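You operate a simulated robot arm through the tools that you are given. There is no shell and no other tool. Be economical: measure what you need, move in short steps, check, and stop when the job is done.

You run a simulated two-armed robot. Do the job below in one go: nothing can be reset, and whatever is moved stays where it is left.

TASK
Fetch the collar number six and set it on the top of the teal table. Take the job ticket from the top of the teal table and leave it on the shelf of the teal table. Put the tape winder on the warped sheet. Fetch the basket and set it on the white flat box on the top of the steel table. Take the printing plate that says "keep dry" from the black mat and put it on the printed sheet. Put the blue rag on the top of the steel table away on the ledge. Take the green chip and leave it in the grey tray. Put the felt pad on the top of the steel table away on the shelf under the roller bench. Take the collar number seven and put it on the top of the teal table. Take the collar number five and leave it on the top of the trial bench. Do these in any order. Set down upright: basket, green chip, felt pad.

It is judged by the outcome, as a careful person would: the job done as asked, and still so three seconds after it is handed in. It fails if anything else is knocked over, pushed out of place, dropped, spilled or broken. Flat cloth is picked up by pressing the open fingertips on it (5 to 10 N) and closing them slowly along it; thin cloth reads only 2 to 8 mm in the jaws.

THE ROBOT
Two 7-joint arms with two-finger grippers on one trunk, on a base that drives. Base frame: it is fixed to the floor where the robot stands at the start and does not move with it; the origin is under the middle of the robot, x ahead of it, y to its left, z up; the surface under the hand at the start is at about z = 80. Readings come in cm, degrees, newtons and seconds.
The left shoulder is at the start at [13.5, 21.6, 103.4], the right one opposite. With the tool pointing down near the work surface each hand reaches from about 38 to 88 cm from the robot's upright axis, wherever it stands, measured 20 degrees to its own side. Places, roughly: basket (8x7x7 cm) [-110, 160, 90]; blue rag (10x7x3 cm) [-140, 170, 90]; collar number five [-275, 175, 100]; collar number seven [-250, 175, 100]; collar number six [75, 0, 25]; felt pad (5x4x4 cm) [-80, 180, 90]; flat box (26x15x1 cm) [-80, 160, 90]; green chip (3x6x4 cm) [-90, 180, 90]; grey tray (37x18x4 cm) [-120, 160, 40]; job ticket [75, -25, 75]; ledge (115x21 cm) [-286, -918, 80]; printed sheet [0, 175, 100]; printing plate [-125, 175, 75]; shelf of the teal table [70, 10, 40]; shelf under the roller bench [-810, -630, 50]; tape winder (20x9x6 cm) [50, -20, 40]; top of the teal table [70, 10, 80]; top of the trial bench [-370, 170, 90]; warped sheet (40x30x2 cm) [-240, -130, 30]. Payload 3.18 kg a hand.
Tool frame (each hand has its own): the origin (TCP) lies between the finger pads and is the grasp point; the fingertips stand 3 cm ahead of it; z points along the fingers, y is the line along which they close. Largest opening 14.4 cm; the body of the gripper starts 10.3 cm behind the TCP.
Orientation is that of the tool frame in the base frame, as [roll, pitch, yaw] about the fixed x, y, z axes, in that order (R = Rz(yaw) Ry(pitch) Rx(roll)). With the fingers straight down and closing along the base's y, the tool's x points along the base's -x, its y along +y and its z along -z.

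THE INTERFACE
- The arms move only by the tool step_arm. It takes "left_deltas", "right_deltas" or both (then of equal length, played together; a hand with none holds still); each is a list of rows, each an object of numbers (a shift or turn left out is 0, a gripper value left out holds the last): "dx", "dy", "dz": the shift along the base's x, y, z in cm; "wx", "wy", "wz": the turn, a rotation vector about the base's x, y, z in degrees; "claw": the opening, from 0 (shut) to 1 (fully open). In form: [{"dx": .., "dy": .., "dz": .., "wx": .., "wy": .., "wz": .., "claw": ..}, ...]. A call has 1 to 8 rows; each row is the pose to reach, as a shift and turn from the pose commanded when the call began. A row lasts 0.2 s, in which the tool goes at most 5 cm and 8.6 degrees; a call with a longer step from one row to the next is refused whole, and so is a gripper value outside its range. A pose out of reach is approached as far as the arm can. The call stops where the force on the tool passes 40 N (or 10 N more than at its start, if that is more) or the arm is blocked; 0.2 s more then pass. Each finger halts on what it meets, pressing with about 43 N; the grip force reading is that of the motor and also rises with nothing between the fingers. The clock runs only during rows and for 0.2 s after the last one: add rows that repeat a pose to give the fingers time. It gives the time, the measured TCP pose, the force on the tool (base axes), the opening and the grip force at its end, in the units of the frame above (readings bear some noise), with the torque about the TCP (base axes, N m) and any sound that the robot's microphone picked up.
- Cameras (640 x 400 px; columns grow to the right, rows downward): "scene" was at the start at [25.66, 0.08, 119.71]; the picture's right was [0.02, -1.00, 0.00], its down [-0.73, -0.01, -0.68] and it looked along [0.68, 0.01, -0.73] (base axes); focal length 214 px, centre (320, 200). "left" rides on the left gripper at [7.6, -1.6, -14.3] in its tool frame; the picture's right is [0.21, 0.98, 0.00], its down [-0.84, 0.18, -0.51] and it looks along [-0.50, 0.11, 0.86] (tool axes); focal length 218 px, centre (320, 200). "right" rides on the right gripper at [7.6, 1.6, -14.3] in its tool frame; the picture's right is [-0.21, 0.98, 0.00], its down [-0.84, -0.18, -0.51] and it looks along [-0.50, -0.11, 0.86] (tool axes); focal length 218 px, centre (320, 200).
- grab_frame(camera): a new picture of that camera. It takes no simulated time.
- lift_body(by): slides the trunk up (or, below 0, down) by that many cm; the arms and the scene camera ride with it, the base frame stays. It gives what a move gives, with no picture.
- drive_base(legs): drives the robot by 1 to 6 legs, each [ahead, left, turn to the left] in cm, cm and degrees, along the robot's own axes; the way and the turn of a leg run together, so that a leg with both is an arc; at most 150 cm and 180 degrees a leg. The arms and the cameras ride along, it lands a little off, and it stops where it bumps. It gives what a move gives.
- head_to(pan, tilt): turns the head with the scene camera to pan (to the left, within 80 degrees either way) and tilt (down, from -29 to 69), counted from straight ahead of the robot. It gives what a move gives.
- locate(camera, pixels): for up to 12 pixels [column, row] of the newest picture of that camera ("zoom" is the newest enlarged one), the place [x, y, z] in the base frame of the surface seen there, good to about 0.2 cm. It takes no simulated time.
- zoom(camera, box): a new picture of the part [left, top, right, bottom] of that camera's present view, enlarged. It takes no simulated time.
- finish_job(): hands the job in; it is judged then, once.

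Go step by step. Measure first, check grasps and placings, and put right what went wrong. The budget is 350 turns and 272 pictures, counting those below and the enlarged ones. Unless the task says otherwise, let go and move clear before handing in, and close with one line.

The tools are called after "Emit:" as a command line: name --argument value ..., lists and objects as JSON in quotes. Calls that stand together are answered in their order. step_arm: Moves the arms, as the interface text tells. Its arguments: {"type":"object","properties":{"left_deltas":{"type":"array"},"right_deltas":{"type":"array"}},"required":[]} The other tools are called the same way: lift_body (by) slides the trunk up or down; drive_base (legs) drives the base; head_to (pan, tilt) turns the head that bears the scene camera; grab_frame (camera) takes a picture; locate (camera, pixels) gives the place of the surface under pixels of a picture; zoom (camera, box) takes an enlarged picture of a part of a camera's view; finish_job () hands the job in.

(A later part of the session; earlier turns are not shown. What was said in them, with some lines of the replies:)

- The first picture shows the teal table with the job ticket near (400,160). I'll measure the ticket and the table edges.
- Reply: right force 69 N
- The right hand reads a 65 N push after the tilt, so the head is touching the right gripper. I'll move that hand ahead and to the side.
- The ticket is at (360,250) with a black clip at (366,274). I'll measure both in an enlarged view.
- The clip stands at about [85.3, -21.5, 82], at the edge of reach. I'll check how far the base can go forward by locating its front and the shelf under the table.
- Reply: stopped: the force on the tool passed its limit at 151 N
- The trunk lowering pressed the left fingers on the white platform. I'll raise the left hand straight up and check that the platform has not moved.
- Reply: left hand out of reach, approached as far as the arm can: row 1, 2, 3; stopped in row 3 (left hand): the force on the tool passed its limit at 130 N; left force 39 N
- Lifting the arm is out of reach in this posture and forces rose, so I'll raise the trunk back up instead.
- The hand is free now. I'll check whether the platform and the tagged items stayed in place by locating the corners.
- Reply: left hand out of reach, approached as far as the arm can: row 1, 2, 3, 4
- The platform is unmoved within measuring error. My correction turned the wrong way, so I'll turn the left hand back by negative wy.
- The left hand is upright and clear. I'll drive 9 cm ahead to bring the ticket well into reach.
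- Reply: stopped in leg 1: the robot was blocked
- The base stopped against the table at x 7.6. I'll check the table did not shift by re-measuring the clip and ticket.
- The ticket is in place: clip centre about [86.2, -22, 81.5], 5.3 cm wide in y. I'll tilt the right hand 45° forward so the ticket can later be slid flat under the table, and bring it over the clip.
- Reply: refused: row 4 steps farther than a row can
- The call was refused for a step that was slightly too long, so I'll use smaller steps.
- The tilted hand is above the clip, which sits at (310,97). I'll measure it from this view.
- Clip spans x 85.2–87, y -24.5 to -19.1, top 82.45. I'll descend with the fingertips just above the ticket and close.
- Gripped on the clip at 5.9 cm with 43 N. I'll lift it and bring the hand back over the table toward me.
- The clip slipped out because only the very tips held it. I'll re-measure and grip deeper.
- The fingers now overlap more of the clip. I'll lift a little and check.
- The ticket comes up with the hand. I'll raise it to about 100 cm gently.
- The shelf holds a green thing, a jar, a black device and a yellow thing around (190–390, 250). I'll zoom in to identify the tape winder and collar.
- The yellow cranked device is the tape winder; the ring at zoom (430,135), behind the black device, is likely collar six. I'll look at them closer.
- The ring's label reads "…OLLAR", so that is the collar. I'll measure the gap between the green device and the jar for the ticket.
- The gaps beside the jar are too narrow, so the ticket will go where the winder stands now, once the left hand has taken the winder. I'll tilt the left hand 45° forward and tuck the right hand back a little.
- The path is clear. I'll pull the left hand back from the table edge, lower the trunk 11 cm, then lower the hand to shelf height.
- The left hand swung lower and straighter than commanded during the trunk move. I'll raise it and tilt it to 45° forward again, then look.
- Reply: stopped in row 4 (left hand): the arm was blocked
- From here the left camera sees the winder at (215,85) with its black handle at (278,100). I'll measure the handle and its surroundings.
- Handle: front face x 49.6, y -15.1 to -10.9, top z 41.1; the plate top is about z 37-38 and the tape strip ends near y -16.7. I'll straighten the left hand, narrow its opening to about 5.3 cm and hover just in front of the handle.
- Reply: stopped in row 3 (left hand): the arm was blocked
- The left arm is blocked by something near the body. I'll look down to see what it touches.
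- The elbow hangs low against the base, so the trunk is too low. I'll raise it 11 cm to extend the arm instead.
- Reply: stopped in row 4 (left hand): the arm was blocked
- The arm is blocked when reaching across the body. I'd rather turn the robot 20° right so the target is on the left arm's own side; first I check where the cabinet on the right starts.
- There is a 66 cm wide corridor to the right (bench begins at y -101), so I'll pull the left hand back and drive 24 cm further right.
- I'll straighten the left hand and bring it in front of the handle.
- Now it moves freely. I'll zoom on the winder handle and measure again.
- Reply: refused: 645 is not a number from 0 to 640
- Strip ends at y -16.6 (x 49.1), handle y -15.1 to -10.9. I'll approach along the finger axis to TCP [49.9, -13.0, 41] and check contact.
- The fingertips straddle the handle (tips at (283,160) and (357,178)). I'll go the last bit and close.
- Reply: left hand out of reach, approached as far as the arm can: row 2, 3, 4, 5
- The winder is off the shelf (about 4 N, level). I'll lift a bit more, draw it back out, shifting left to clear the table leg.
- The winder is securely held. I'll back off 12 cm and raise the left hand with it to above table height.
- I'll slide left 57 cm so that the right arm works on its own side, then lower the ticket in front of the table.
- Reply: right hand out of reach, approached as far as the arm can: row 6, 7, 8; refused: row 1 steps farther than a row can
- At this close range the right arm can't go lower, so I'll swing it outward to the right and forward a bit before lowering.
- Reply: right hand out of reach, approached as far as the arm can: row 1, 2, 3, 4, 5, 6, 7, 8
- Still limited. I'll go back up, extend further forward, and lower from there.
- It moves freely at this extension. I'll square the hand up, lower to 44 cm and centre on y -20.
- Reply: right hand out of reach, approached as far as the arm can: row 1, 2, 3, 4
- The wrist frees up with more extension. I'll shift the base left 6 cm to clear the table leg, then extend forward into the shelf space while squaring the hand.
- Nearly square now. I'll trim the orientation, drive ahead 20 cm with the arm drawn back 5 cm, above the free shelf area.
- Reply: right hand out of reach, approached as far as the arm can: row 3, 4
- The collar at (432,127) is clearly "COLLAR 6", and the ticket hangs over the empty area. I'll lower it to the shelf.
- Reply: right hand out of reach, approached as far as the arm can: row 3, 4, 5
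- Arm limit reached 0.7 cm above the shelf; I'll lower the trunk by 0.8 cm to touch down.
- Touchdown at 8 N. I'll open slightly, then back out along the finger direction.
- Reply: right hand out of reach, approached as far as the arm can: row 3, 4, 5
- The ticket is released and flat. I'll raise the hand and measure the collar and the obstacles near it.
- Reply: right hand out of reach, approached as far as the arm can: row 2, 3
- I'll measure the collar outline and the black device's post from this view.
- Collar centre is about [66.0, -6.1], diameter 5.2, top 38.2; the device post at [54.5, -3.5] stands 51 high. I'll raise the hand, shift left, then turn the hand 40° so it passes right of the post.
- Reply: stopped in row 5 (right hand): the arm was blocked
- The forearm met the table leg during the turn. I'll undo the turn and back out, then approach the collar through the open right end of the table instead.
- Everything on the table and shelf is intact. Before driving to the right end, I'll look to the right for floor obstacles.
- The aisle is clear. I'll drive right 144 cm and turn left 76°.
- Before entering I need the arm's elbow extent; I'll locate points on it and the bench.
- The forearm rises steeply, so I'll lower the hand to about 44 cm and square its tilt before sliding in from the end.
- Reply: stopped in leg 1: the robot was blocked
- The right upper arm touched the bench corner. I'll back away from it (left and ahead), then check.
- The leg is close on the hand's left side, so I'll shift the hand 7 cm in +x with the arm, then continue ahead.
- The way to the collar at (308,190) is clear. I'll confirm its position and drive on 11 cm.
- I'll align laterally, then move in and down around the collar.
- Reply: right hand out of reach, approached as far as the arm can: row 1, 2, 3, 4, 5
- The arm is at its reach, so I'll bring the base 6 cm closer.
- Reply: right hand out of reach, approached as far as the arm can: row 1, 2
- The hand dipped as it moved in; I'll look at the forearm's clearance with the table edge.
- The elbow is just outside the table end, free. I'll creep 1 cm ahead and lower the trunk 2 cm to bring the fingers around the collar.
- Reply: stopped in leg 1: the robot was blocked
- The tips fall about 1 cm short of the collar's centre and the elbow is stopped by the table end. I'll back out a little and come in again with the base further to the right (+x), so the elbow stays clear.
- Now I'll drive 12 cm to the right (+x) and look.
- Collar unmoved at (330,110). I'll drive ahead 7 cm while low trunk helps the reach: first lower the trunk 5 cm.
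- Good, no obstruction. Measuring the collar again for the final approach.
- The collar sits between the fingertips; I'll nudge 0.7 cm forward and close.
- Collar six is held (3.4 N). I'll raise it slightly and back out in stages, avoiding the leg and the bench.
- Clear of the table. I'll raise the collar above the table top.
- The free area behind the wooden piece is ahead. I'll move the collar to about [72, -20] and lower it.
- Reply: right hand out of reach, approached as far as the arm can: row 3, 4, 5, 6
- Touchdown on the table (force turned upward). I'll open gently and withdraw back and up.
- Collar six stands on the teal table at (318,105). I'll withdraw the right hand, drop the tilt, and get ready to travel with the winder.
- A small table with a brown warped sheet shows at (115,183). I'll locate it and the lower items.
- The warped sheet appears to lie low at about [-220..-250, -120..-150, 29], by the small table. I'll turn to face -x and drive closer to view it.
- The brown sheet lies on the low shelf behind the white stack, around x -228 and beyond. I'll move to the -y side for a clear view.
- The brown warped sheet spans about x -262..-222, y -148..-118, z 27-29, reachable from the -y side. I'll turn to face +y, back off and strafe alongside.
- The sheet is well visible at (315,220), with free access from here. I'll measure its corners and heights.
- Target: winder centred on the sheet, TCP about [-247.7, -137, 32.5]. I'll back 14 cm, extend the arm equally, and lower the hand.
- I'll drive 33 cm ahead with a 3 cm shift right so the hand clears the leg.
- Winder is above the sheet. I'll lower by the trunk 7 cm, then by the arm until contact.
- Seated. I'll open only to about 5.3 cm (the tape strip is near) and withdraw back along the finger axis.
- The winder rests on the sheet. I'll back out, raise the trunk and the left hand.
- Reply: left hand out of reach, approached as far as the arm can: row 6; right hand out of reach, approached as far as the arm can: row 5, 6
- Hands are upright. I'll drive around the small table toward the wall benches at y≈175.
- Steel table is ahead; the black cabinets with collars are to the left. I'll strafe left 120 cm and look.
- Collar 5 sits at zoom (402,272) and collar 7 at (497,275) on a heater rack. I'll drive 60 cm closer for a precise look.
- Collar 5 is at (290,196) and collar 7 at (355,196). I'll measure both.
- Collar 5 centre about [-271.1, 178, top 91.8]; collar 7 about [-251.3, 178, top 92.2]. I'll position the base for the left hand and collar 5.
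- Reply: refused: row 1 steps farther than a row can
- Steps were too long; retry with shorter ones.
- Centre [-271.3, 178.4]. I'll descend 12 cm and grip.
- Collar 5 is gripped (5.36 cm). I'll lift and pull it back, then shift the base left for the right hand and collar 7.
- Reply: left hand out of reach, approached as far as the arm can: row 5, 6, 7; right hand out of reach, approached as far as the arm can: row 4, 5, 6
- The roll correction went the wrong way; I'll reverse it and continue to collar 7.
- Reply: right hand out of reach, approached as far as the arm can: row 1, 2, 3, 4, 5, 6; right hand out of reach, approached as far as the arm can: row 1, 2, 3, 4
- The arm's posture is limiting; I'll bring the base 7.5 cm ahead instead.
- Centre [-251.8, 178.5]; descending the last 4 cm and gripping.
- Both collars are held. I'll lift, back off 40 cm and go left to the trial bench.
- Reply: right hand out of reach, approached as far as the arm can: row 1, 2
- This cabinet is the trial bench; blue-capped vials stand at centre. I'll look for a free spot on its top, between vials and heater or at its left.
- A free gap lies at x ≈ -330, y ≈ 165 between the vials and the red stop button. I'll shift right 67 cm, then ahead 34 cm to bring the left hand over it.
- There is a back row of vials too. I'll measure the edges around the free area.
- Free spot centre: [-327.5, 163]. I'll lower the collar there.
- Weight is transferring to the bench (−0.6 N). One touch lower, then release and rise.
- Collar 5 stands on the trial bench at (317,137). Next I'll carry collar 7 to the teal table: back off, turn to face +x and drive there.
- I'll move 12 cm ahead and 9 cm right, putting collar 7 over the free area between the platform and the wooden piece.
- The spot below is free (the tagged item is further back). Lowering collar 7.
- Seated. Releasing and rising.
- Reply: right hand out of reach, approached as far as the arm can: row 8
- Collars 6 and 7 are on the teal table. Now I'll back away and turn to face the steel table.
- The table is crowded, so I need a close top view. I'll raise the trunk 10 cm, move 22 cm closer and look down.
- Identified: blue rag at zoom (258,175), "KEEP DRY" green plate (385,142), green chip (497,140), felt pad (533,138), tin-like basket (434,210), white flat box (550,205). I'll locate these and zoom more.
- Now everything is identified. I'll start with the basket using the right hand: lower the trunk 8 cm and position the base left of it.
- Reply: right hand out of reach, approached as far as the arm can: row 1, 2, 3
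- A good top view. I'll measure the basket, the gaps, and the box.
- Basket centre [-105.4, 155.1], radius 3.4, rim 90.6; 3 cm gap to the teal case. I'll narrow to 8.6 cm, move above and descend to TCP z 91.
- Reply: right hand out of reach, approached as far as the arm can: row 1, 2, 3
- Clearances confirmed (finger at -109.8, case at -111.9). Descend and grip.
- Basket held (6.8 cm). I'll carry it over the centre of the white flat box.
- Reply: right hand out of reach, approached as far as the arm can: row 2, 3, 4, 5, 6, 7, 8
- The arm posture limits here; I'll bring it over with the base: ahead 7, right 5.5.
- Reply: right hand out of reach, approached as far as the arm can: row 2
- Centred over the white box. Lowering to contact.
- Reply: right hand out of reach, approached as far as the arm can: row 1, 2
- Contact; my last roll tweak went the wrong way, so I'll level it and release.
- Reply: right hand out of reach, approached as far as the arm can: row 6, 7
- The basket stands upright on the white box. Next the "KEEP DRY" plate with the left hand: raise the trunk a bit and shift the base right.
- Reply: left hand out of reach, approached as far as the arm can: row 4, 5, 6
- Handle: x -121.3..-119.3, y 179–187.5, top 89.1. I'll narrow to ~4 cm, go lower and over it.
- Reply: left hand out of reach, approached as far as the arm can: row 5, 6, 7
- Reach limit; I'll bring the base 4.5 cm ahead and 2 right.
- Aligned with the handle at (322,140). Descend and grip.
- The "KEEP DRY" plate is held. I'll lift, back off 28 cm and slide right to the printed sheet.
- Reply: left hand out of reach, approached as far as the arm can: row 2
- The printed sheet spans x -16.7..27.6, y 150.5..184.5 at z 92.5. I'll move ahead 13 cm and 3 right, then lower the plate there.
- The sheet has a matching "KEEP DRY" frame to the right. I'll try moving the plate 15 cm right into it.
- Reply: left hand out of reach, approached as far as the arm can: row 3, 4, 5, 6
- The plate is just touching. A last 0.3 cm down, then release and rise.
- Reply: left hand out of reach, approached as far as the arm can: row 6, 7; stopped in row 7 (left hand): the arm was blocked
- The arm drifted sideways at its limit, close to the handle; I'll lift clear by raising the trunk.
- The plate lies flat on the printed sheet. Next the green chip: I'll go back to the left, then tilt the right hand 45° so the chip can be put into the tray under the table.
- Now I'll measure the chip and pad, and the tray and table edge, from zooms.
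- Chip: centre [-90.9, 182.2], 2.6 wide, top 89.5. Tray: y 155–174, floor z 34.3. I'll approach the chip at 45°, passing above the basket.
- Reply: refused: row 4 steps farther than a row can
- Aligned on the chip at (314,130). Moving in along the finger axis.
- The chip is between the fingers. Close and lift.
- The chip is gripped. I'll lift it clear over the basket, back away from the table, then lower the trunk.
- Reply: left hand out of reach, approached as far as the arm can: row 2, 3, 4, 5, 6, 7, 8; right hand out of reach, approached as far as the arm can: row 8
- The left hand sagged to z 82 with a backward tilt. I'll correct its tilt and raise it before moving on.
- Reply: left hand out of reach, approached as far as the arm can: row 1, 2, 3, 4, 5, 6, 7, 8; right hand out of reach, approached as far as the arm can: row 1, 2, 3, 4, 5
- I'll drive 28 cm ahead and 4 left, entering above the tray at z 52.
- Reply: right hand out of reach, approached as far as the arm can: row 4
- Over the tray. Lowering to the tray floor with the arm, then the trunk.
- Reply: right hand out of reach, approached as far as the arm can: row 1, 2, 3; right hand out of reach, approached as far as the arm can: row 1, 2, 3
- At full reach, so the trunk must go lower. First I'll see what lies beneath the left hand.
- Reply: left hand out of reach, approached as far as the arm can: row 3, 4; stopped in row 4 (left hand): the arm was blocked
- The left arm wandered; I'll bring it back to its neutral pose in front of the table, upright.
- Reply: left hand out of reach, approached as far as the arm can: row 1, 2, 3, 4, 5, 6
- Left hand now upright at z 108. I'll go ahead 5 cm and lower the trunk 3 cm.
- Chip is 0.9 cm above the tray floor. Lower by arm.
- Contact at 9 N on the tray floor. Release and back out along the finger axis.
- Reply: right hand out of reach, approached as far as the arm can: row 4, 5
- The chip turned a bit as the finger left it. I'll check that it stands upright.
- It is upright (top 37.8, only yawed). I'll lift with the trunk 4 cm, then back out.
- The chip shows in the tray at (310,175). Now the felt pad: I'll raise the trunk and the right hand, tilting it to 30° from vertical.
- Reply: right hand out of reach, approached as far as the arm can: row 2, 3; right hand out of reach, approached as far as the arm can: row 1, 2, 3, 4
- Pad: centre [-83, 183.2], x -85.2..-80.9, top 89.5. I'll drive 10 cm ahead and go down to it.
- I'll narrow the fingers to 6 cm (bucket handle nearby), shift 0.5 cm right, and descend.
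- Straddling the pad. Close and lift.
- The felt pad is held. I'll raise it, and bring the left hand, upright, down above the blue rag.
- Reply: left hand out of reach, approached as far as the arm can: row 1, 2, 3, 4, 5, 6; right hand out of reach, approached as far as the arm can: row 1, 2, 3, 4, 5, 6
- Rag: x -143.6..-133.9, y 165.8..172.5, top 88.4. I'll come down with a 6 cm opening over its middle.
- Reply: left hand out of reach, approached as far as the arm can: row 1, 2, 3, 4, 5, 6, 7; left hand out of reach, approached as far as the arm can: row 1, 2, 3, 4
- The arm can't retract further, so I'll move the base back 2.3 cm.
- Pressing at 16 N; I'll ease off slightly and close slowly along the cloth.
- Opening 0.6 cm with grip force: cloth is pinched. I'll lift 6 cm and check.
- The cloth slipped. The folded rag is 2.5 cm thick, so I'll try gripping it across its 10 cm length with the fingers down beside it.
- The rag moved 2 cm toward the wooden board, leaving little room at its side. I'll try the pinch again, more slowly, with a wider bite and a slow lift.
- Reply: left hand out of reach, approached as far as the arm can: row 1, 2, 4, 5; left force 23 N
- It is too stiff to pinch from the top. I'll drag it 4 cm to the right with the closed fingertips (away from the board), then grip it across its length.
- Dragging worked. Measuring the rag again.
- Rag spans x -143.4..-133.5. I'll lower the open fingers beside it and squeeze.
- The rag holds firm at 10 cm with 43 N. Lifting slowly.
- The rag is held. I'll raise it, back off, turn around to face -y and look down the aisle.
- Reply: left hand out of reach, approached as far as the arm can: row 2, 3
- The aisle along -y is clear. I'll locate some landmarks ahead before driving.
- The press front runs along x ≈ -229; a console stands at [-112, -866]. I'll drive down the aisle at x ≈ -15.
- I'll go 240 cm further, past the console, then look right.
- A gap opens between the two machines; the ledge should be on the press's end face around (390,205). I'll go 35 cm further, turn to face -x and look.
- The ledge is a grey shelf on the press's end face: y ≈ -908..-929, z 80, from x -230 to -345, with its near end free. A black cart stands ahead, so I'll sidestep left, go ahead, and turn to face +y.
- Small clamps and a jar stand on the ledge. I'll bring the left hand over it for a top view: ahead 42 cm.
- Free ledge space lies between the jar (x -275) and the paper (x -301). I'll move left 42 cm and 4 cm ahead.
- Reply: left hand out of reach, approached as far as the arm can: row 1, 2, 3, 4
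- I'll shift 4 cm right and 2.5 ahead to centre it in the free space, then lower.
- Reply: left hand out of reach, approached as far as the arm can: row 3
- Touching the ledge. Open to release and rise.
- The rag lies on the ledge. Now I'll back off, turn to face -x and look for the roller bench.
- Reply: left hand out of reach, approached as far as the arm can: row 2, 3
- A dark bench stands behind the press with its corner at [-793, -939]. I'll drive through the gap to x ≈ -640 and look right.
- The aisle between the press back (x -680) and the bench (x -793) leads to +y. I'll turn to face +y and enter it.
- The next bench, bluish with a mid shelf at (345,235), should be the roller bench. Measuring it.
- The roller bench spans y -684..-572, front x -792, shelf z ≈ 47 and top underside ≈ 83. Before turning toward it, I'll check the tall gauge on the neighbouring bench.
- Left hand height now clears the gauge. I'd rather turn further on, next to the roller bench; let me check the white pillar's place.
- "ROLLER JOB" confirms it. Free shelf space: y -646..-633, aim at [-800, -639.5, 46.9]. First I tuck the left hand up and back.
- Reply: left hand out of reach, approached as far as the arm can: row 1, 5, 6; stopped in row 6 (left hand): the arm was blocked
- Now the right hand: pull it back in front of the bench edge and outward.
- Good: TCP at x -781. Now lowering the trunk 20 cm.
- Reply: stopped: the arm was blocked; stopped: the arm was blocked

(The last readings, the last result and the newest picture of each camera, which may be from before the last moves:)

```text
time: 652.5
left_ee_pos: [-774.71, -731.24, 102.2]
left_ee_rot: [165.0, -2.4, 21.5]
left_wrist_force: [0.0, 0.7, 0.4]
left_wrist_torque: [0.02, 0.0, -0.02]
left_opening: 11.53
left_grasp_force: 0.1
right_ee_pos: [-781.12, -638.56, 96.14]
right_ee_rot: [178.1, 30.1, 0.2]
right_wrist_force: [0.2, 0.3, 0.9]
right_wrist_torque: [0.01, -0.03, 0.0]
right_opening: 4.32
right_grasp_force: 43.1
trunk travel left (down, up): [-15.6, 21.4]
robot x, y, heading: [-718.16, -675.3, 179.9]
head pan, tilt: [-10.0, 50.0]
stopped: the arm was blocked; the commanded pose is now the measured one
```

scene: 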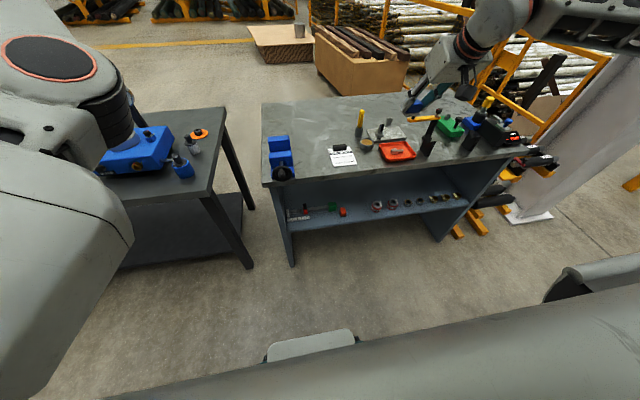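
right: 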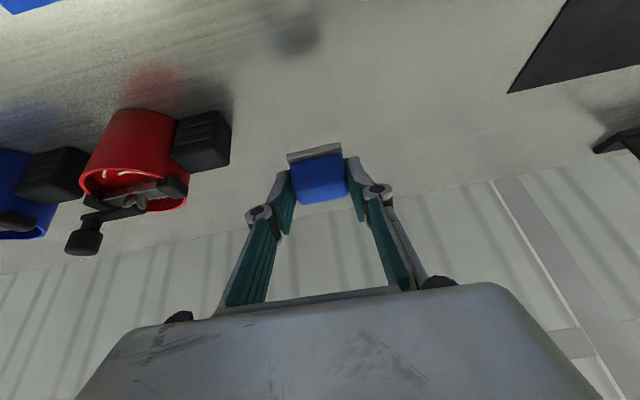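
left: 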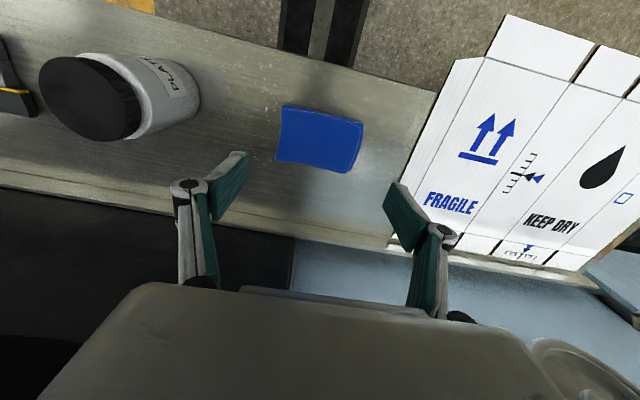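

Right hand is at z 96 in front of the bench. Lowering it to shelf height.

Emit:
step_arm --right_deltas '[{"dz": -4.5}, {"dz": -9}, {"dz": -13.5}, {"dz": -18}, {"dz": -22.5}, {"dz": -27}, {"dz": -31.5}, {"dz": -36}]'

Emit:
grab_frame --camera "right"

```text
time: 654.3
left_ee_pos: [-774.76, -731.15, 102.09]
left_ee_rot: [165.1, -2.5, 21.5]
left_wrist_force: [-0.7, -0.2, 1.1]
left_wrist_torque: [-0.01, 0.01, 0.0]
left_opening: 11.52
left_grasp_force: 0.1
right_ee_pos: [-781.2, -638.43, 59.97]
right_ee_rot: [178.2, 30.2, 0.2]
right_wrist_force: [0.0, 0.1, -0.6]
right_wrist_torque: [-0.01, 0.0, -0.02]
right_opening: 4.33
right_grasp_force: 43.0
trunk travel left (down, up): [-15.6, 21.4]
robot x, y, heading: [-717.96, -675.36, 180.1]
head pan, tilt: [-10.0, 50.0]
```

```text
76 pictures are left
```

right: 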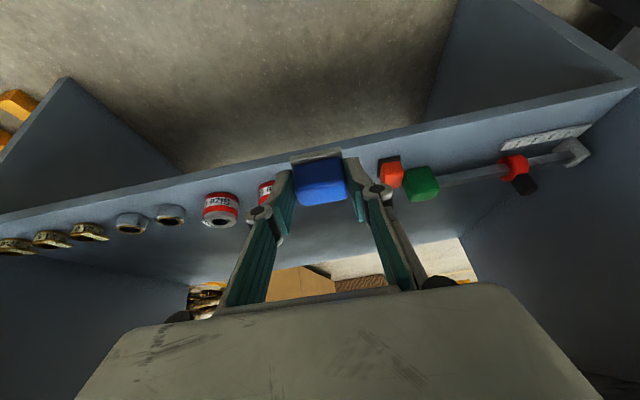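

I'll lower to z 51.8, shift 1 cm, then move forward onto the shelf between the red block and the ring.

Emit:
step_arm --right_deltas '[{"dz": -4, "dy": -0.5}, {"dz": -8, "dy": -1}, {"dz": -8, "dy": -1, "dx": -4}, {"dz": -8, "dy": -1, "dx": -8}, {"dz": -8, "dy": -1, "dx": -12}]'

Emit:
grab_frame --camera "right"

```text
time: 655.5
left_ee_pos: [-774.58, -731.28, 102.21]
left_ee_rot: [165.2, -2.5, 21.5]
left_wrist_force: [0.9, -0.6, -0.3]
left_wrist_torque: [-0.02, -0.05, 0.02]
left_opening: 11.5
left_grasp_force: 0.1
right_ee_pos: [-793.34, -639.64, 52.18]
right_ee_rot: [178.1, 30.2, 0.3]
right_wrist_force: [0.8, 0.0, -0.3]
right_wrist_torque: [-0.01, 0.04, -0.06]
right_opening: 4.31
right_grasp_force: 42.8
trunk travel left (down, up): [-15.6, 21.4]
robot x, y, heading: [-717.71, -675.01, 180.1]
head pan, tilt: [-10.0, 50.0]
```

```text
75 pictures are left
```

right: 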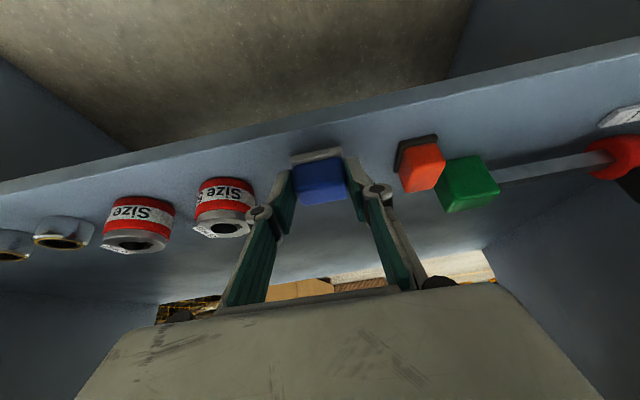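

Clearances look fine. 5.5 cm further in, then down to contact.

Emit:
step_arm --right_deltas '[{"dx": -3}, {"dx": -5.5}, {"dx": -5.5, "dz": -0.8}, {"dx": -5.5, "dz": -1.4}]'

```text
time: 656.5
left_ee_pos: [-774.64, -731.16, 102.3]
left_ee_rot: [165.2, -2.5, 21.5]
left_wrist_force: [0.9, 0.0, -1.2]
left_wrist_torque: [0.02, -0.01, -0.02]
left_opening: 11.53
left_grasp_force: 0.0
right_ee_pos: [-798.87, -639.39, 51.25]
right_ee_rot: [178.3, 30.5, 0.1]
right_wrist_force: [2.6, -0.2, 6.7]
right_wrist_torque: [0.14, 0.08, -0.06]
right_opening: 4.33
right_grasp_force: 42.9
trunk travel left (down, up): [-15.6, 21.4]
robot x, y, heading: [-718.27, -675.18, 179.9]
head pan, tilt: [-10.0, 50.0]
```

Contact on the shelf. Release, then rise and withdraw.

Emit:
step_arm --right_deltas '[{"claw": 0.36}, {"claw": 0.4}, {"claw": 0.4}, {"dz": 1.7, "dx": 1}, {"dz": 3.4, "dx": 2}, {"dz": 5, "dx": 4}]'

Emit:
grab_frame --camera "right"

```text
time: 657.9
left_ee_pos: [-774.62, -731.24, 102.24]
left_ee_rot: [165.2, -2.4, 21.5]
left_wrist_force: [0.7, 0.1, -0.2]
left_wrist_torque: [0.0, 0.03, 0.0]
left_opening: 11.54
left_grasp_force: 0.0
right_ee_pos: [-794.73, -639.57, 55.93]
right_ee_rot: [178.2, 30.3, 0.3]
right_wrist_force: [0.2, 0.1, 0.0]
right_wrist_torque: [-0.02, 0.03, 0.02]
right_opening: 5.74
right_grasp_force: 0.1
trunk travel left (down, up): [-15.6, 21.4]
robot x, y, heading: [-718.21, -675.31, 179.9]
head pan, tilt: [-10.0, 50.0]
```

```text
74 pictures are left
```

right: 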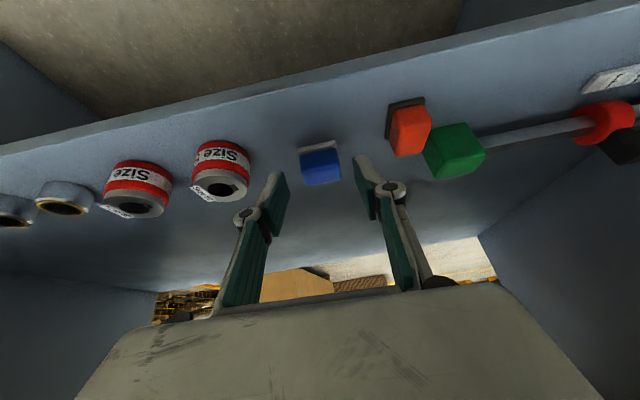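

The felt pad stands upright on the shelf at (320,165). I'm not fully sure collar 5 is well inside the trial bench's top, so after withdrawing I'll go back and check its position against the bench's ends.

Emit:
step_arm --right_deltas '[{"dx": 4, "dz": 0.5}, {"dx": 8, "dz": 0.5}, {"dx": 12, "dz": 0.5}, {"dx": 14, "dz": 5}, {"dx": 14, "dz": 10}, {"dx": 14, "dz": 15}, {"dx": 14, "dz": 20}, {"dx": 14, "dz": 25}]'

Emit:
step_arm --right_deltas '[{"dz": 5}, {"dz": 10}, {"dz": 15}, {"dz": 20}, {"dz": 24}]'

Emit:
head_to --pan -10 --tilt 45

Emit:
grab_frame --camera "scene"

```text
time: 659.7
left_ee_pos: [-774.64, -731.24, 102.31]
left_ee_rot: [165.2, -2.5, 21.5]
left_wrist_force: [0.0, 0.1, 0.7]
left_wrist_torque: [0.03, -0.01, -0.01]
left_opening: 11.5
left_grasp_force: 0.2
right_ee_pos: [-780.72, -639.54, 81.06]
right_ee_rot: [178.2, 30.1, 0.2]
right_wrist_force: [1.2, 0.1, 0.5]
right_wrist_torque: [0.02, 0.02, 0.01]
right_opening: 5.75
right_grasp_force: 0.1
trunk travel left (down, up): [-15.6, 21.4]
robot x, y, heading: [-717.86, -675.35, 179.7]
head pan, tilt: [-10.0, 50.0]
```

```text
time: 660.9
left_ee_pos: [-774.68, -731.34, 102.21]
left_ee_rot: [165.2, -2.5, 21.6]
left_wrist_force: [-0.1, -0.1, 0.1]
left_wrist_torque: [0.01, 0.07, 0.04]
left_opening: 11.5
left_grasp_force: 0.1
right_ee_pos: [-780.77, -639.85, 105.06]
right_ee_rot: [178.1, 30.2, 0.3]
right_wrist_force: [-0.5, -0.3, 0.1]
right_wrist_torque: [0.02, 0.01, 0.0]
right_opening: 5.75
right_grasp_force: 0.1
trunk travel left (down, up): [-15.6, 21.4]
robot x, y, heading: [-718.01, -675.6, 179.9]
head pan, tilt: [-10.0, 50.0]
```

```text
time: 661.5
left_ee_pos: [-774.66, -731.31, 102.3]
left_ee_rot: [165.2, -2.5, 21.5]
left_wrist_force: [0.3, 0.1, -0.4]
left_wrist_torque: [-0.02, -0.05, -0.01]
left_opening: 11.51
left_grasp_force: 0.1
right_ee_pos: [-780.76, -639.79, 105.0]
right_ee_rot: [178.2, 30.1, 0.3]
right_wrist_force: [0.3, 0.3, 0.3]
right_wrist_torque: [0.0, 0.0, -0.01]
right_opening: 5.75
right_grasp_force: 0.1
trunk travel left (down, up): [-15.6, 21.4]
robot x, y, heading: [-718.41, -675.27, 180.0]
head pan, tilt: [-10.0, 45.0]
```

```text
73 pictures are left
```

scene: 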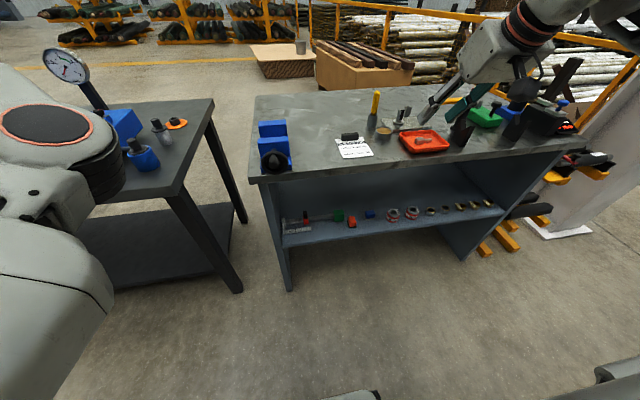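

Everything on the shelf is in order. I'll return along the known route: strafe out of the aisle, reverse through the gap, then along the main aisle.

Emit:
drive_base --legs '[[0, 123, 0], [0, 123, 0], [0, 122, 0], [-135, 0, 0], [-135, 0, 0], [-135, 0, 0]]'

```text
time: 712.8
left_ee_pos: [-370.79, -1102.76, 102.14]
left_ee_rot: [165.3, -2.5, 21.6]
left_wrist_force: [-0.9, -0.4, 0.7]
left_wrist_torque: [-0.03, 0.0, 0.0]
left_opening: 11.53
left_grasp_force: 0.1
right_ee_pos: [-377.12, -1011.24, 104.99]
right_ee_rot: [178.2, 30.1, 0.3]
right_wrist_force: [0.5, 0.6, 0.4]
right_wrist_torque: [-0.01, -0.04, 0.01]
right_opening: 5.78
right_grasp_force: 0.1
trunk travel left (down, up): [-15.6, 21.4]
robot x, y, heading: [-314.93, -1046.46, -180.0]
head pan, tilt: [-10.0, 45.0]
```

Emit:
drive_base --legs '[[-106, 0, 0], [-106, 0, 0], [-106, 0, 0], [0, -145, 0], [0, -145, 0], [0, -145, 0]]'

Emit:
drive_base --legs '[[0, -145, 0], [0, -145, 0], [0, -145, 0], [0, -140, 0]]'

```text
time: 765.7
left_ee_pos: [-41.54, -665.6, 102.09]
left_ee_rot: [165.1, -2.4, 21.3]
left_wrist_force: [0.3, 0.5, -1.1]
left_wrist_torque: [-0.01, -0.03, 0.0]
left_opening: 11.5
left_grasp_force: 0.1
right_ee_pos: [-47.33, -573.94, 105.02]
right_ee_rot: [178.2, 30.2, -0.1]
right_wrist_force: [0.1, 0.0, 0.3]
right_wrist_torque: [-0.01, 0.0, 0.0]
right_opening: 5.74
right_grasp_force: 0.0
trunk travel left (down, up): [-15.6, 21.4]
robot x, y, heading: [15.44, -610.08, 179.6]
head pan, tilt: [-10.0, 45.0]
```

```text
time: 812.6
left_ee_pos: [-31.43, -112.95, 102.29]
left_ee_rot: [165.1, -2.3, 19.4]
left_wrist_force: [0.3, 0.9, 0.1]
left_wrist_torque: [0.0, -0.02, 0.01]
left_opening: 11.51
left_grasp_force: 0.1
right_ee_pos: [-33.85, -20.96, 104.93]
right_ee_rot: [178.2, 30.1, -2.3]
right_wrist_force: [-1.0, -0.2, -0.6]
right_wrist_torque: [0.02, -0.03, 0.0]
right_opening: 5.77
right_grasp_force: 0.0
trunk travel left (down, up): [-15.6, 21.4]
robot x, y, heading: [27.49, -59.46, 177.8]
head pan, tilt: [-10.0, 45.0]
stopped in leg 4: the robot was blocked; the commanded pose is now the measured one
```

I drifted to x 27 and bumped near the teal table's corner. I'll pull away and check the table.

Emit:
drive_base --legs '[[45, 0, 0], [0, -60, 0]]'

Emit:
drive_base --legs '[[70, 0, 0], [0, 0, -178]]'

Emit:
head_to --pan 0 --tilt 30

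Emit:
grab_frame --camera "scene"

```text
time: 820.6
left_ee_pos: [-74.81, -51.89, 102.36]
left_ee_rot: [165.1, -2.4, 19.0]
left_wrist_force: [0.4, 0.2, 0.0]
left_wrist_torque: [0.02, 0.0, 0.01]
left_opening: 11.53
left_grasp_force: 0.0
right_ee_pos: [-76.67, 39.97, 104.85]
right_ee_rot: [178.1, 30.2, -2.6]
right_wrist_force: [1.3, 1.1, 0.1]
right_wrist_torque: [-0.05, -0.01, 0.03]
right_opening: 5.75
right_grasp_force: 0.0
trunk travel left (down, up): [-15.6, 21.4]
robot x, y, heading: [-15.6, 1.29, 177.2]
head pan, tilt: [-10.0, 45.0]
```

```text
time: 831.8
left_ee_pos: [-28.29, 59.7, 102.33]
left_ee_rot: [165.1, -2.3, -159.8]
left_wrist_force: [0.1, -0.2, -0.2]
left_wrist_torque: [0.02, 0.01, 0.01]
left_opening: 11.53
left_grasp_force: 0.2
right_ee_pos: [-24.49, -32.16, 104.94]
right_ee_rot: [178.1, 30.2, 178.6]
right_wrist_force: [0.6, -0.5, 0.4]
right_wrist_torque: [0.04, 0.02, 0.0]
right_opening: 5.74
right_grasp_force: 0.0
trunk travel left (down, up): [-15.6, 21.4]
robot x, y, heading: [-86.25, 4.93, -1.5]
head pan, tilt: [-10.0, 45.0]
```

```text
time: 832.5
left_ee_pos: [-28.28, 59.71, 102.34]
left_ee_rot: [165.0, -2.4, -159.7]
left_wrist_force: [0.6, -0.3, -0.6]
left_wrist_torque: [0.01, 0.0, -0.04]
left_opening: 11.5
left_grasp_force: 0.0
right_ee_pos: [-24.4, -32.28, 104.93]
right_ee_rot: [178.1, 30.3, 178.6]
right_wrist_force: [-0.6, -1.0, 0.4]
right_wrist_torque: [-0.02, -0.01, -0.02]
right_opening: 5.79
right_grasp_force: 0.1
trunk travel left (down, up): [-15.6, 21.4]
robot x, y, heading: [-86.12, 5.1, -1.5]
head pan, tilt: [0.0, 30.0]
```

```text
72 pictures are left
```

scene: 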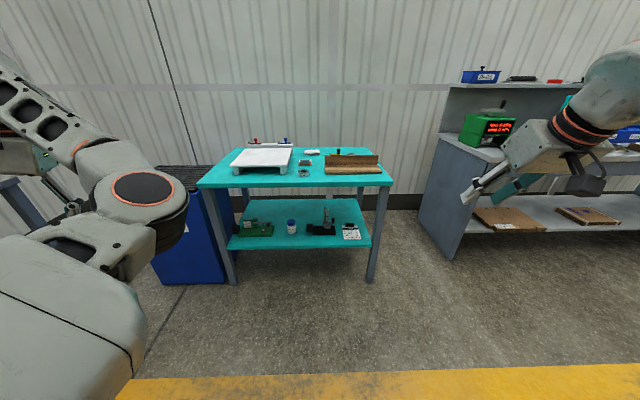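

Emit:
zoom --camera "scene" --box '[190, 130, 400, 260]'

Emit:
locate --camera "scene" --pixels '[[391, 186], [198, 186], [305, 172], [351, 231], [335, 226], [263, 230], [310, 153]]'

```text
3.05 times, centred on (295, 195) of scene
```

zoom: 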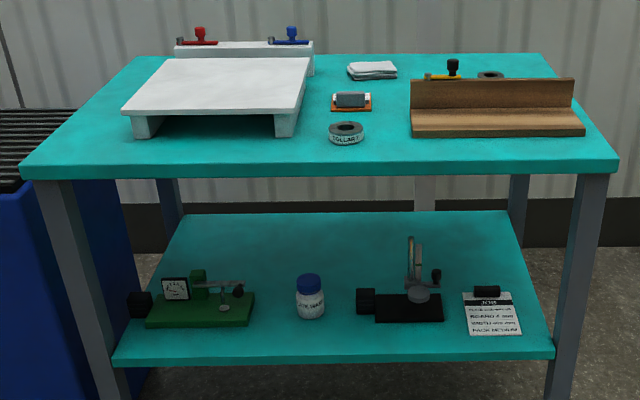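

```text
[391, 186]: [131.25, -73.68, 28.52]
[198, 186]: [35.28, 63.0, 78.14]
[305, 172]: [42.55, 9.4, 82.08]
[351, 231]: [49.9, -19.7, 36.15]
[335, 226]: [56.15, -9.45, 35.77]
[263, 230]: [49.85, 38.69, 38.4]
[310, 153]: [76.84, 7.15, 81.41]
```

The teal table and its items are all in place. Now to the trial bench: reverse to x ≈ -340 and turn to face it.

Emit:
drive_base --legs '[[-128, 0, 1.5], [-128, 0, 0], [0, 0, 90], [30, 0, 0]]'

Emit:
head_to --pan 0 --tilt 25

Emit:
grab_frame --camera "scene"

```text
time: 850.5
left_ee_pos: [-399.99, 93.21, 102.21]
left_ee_rot: [165.2, -2.4, -67.3]
left_wrist_force: [-0.8, 0.0, 0.9]
left_wrist_torque: [-0.01, -0.01, -0.04]
left_opening: 11.53
left_grasp_force: 0.1
right_ee_pos: [-308.27, 101.13, 104.92]
right_ee_rot: [178.1, 30.2, -89.0]
right_wrist_force: [-0.4, -0.5, -0.5]
right_wrist_torque: [-0.01, 0.0, 0.0]
right_opening: 5.77
right_grasp_force: 0.0
trunk travel left (down, up): [-15.6, 21.4]
robot x, y, heading: [-342.72, 37.84, 91.0]
head pan, tilt: [0.0, 30.0]
```

```text
time: 851.2
left_ee_pos: [-399.98, 93.33, 102.39]
left_ee_rot: [165.1, -2.4, -67.3]
left_wrist_force: [0.0, -0.1, -0.7]
left_wrist_torque: [0.02, 0.0, -0.01]
left_opening: 11.51
left_grasp_force: 0.0
right_ee_pos: [-308.18, 101.07, 104.89]
right_ee_rot: [178.1, 30.3, -89.0]
right_wrist_force: [-0.4, 0.2, 0.4]
right_wrist_torque: [-0.02, 0.02, 0.0]
right_opening: 5.74
right_grasp_force: 0.0
trunk travel left (down, up): [-15.6, 21.4]
robot x, y, heading: [-342.89, 37.83, 91.0]
head pan, tilt: [0.0, 25.0]
```

```text
70 pictures are left
```

scene: 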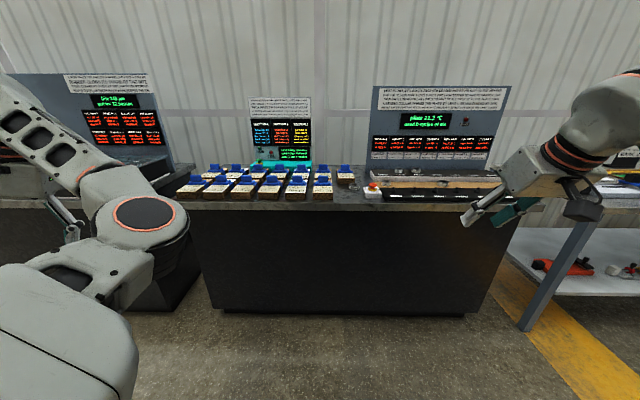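

The cabinet under vials and heater is one continuous piece. I'll check the extents of the neighbour on the left too.

Emit:
head_to --pan 40 --tilt 25

Emit:
grab_frame --camera "scene"

```text
time: 852.2
left_ee_pos: [-399.94, 93.25, 102.28]
left_ee_rot: [165.1, -2.5, -67.1]
left_wrist_force: [-0.4, 0.8, -0.1]
left_wrist_torque: [0.01, -0.03, 0.02]
left_opening: 11.54
left_grasp_force: 0.1
right_ee_pos: [-308.32, 101.16, 105.0]
right_ee_rot: [178.1, 30.2, -88.9]
right_wrist_force: [0.8, -0.1, -0.4]
right_wrist_torque: [-0.02, 0.01, 0.01]
right_opening: 5.76
right_grasp_force: 0.1
trunk travel left (down, up): [-15.6, 21.4]
robot x, y, heading: [-342.97, 37.88, 91.1]
head pan, tilt: [40.0, 25.0]
```

```text
69 pictures are left
```

scene: 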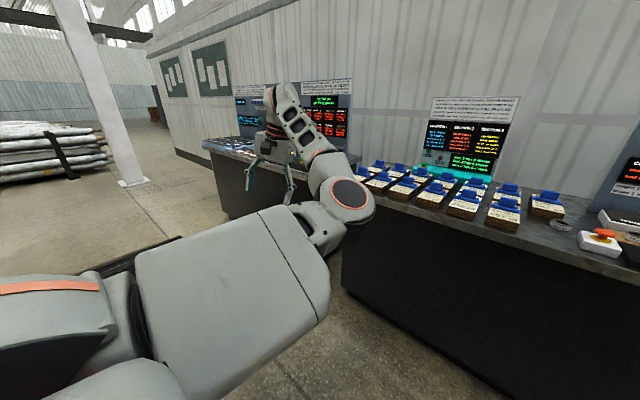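

Emit:
locate --camera "scene" --pixels '[[205, 145], [225, 160], [230, 210], [245, 145], [350, 160], [375, 200], [560, 225], [640, 245], [300, 165]]'

Emit:
zoom --camera "scene" --box '[190, 70, 400, 220]'

```text
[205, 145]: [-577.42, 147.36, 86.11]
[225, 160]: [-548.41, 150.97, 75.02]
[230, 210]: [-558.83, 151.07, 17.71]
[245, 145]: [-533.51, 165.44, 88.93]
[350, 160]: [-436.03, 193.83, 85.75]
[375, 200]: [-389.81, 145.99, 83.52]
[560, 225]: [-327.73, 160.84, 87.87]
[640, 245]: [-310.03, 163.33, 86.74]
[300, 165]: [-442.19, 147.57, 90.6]
```

```text
2.67 times, centred on (295, 145) of scene
```

zoom: 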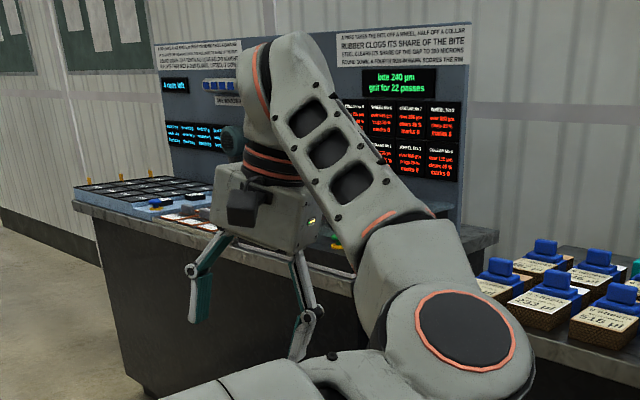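

Emit:
head_to --pan 0 --tilt 30

Emit:
zoom --camera "scene" --box '[190, 120, 530, 300]'

Emit:
zoom --camera "scene" --box '[300, 130, 400, 195]'

```text
time: 853.3
left_ee_pos: [-399.95, 93.29, 102.31]
left_ee_rot: [165.3, -2.4, -67.2]
left_wrist_force: [0.0, 0.2, 0.1]
left_wrist_torque: [-0.03, 0.01, 0.0]
left_opening: 11.53
left_grasp_force: 0.0
right_ee_pos: [-308.35, 101.04, 104.89]
right_ee_rot: [178.2, 30.2, -88.9]
right_wrist_force: [-1.0, -0.6, 0.1]
right_wrist_torque: [-0.01, 0.01, 0.0]
right_opening: 5.76
right_grasp_force: 0.1
trunk travel left (down, up): [-15.6, 21.4]
robot x, y, heading: [-342.94, 37.82, 91.0]
head pan, tilt: [0.0, 30.0]
```

```text
1.88 times, centred on (360, 210) of scene
```

zoom: 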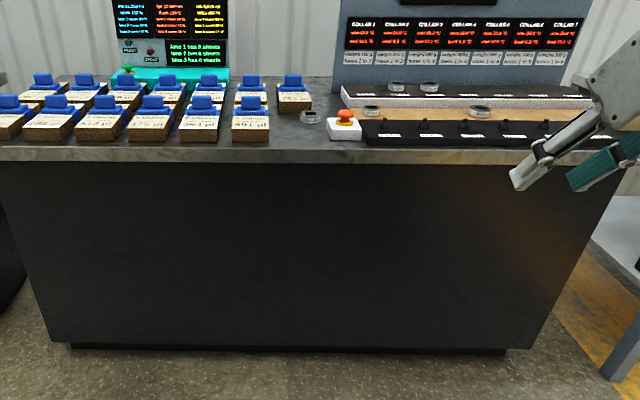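

```text
6.15 times, centred on (350, 162) of scene
```

zoom: 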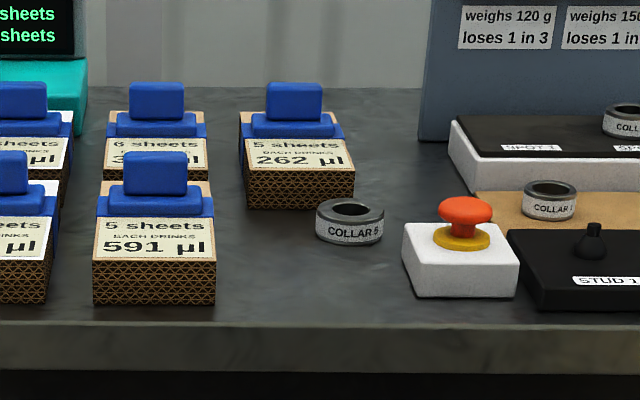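

The bench is a single continuous slab and collar 5 stands firmly on it. All ten items are placed and both hands are empty and clear, so I'm handing in.

Emit:
finish_job

```text
The job is handed in.
```

All ten items are at their asked places, and the job is handed in. The basket, green chip and felt pad stand upright. The one doubtful point is collar five: the bench top I used runs x -412 to -248, so its middle is about 40 cm off the trial bench place you listed.
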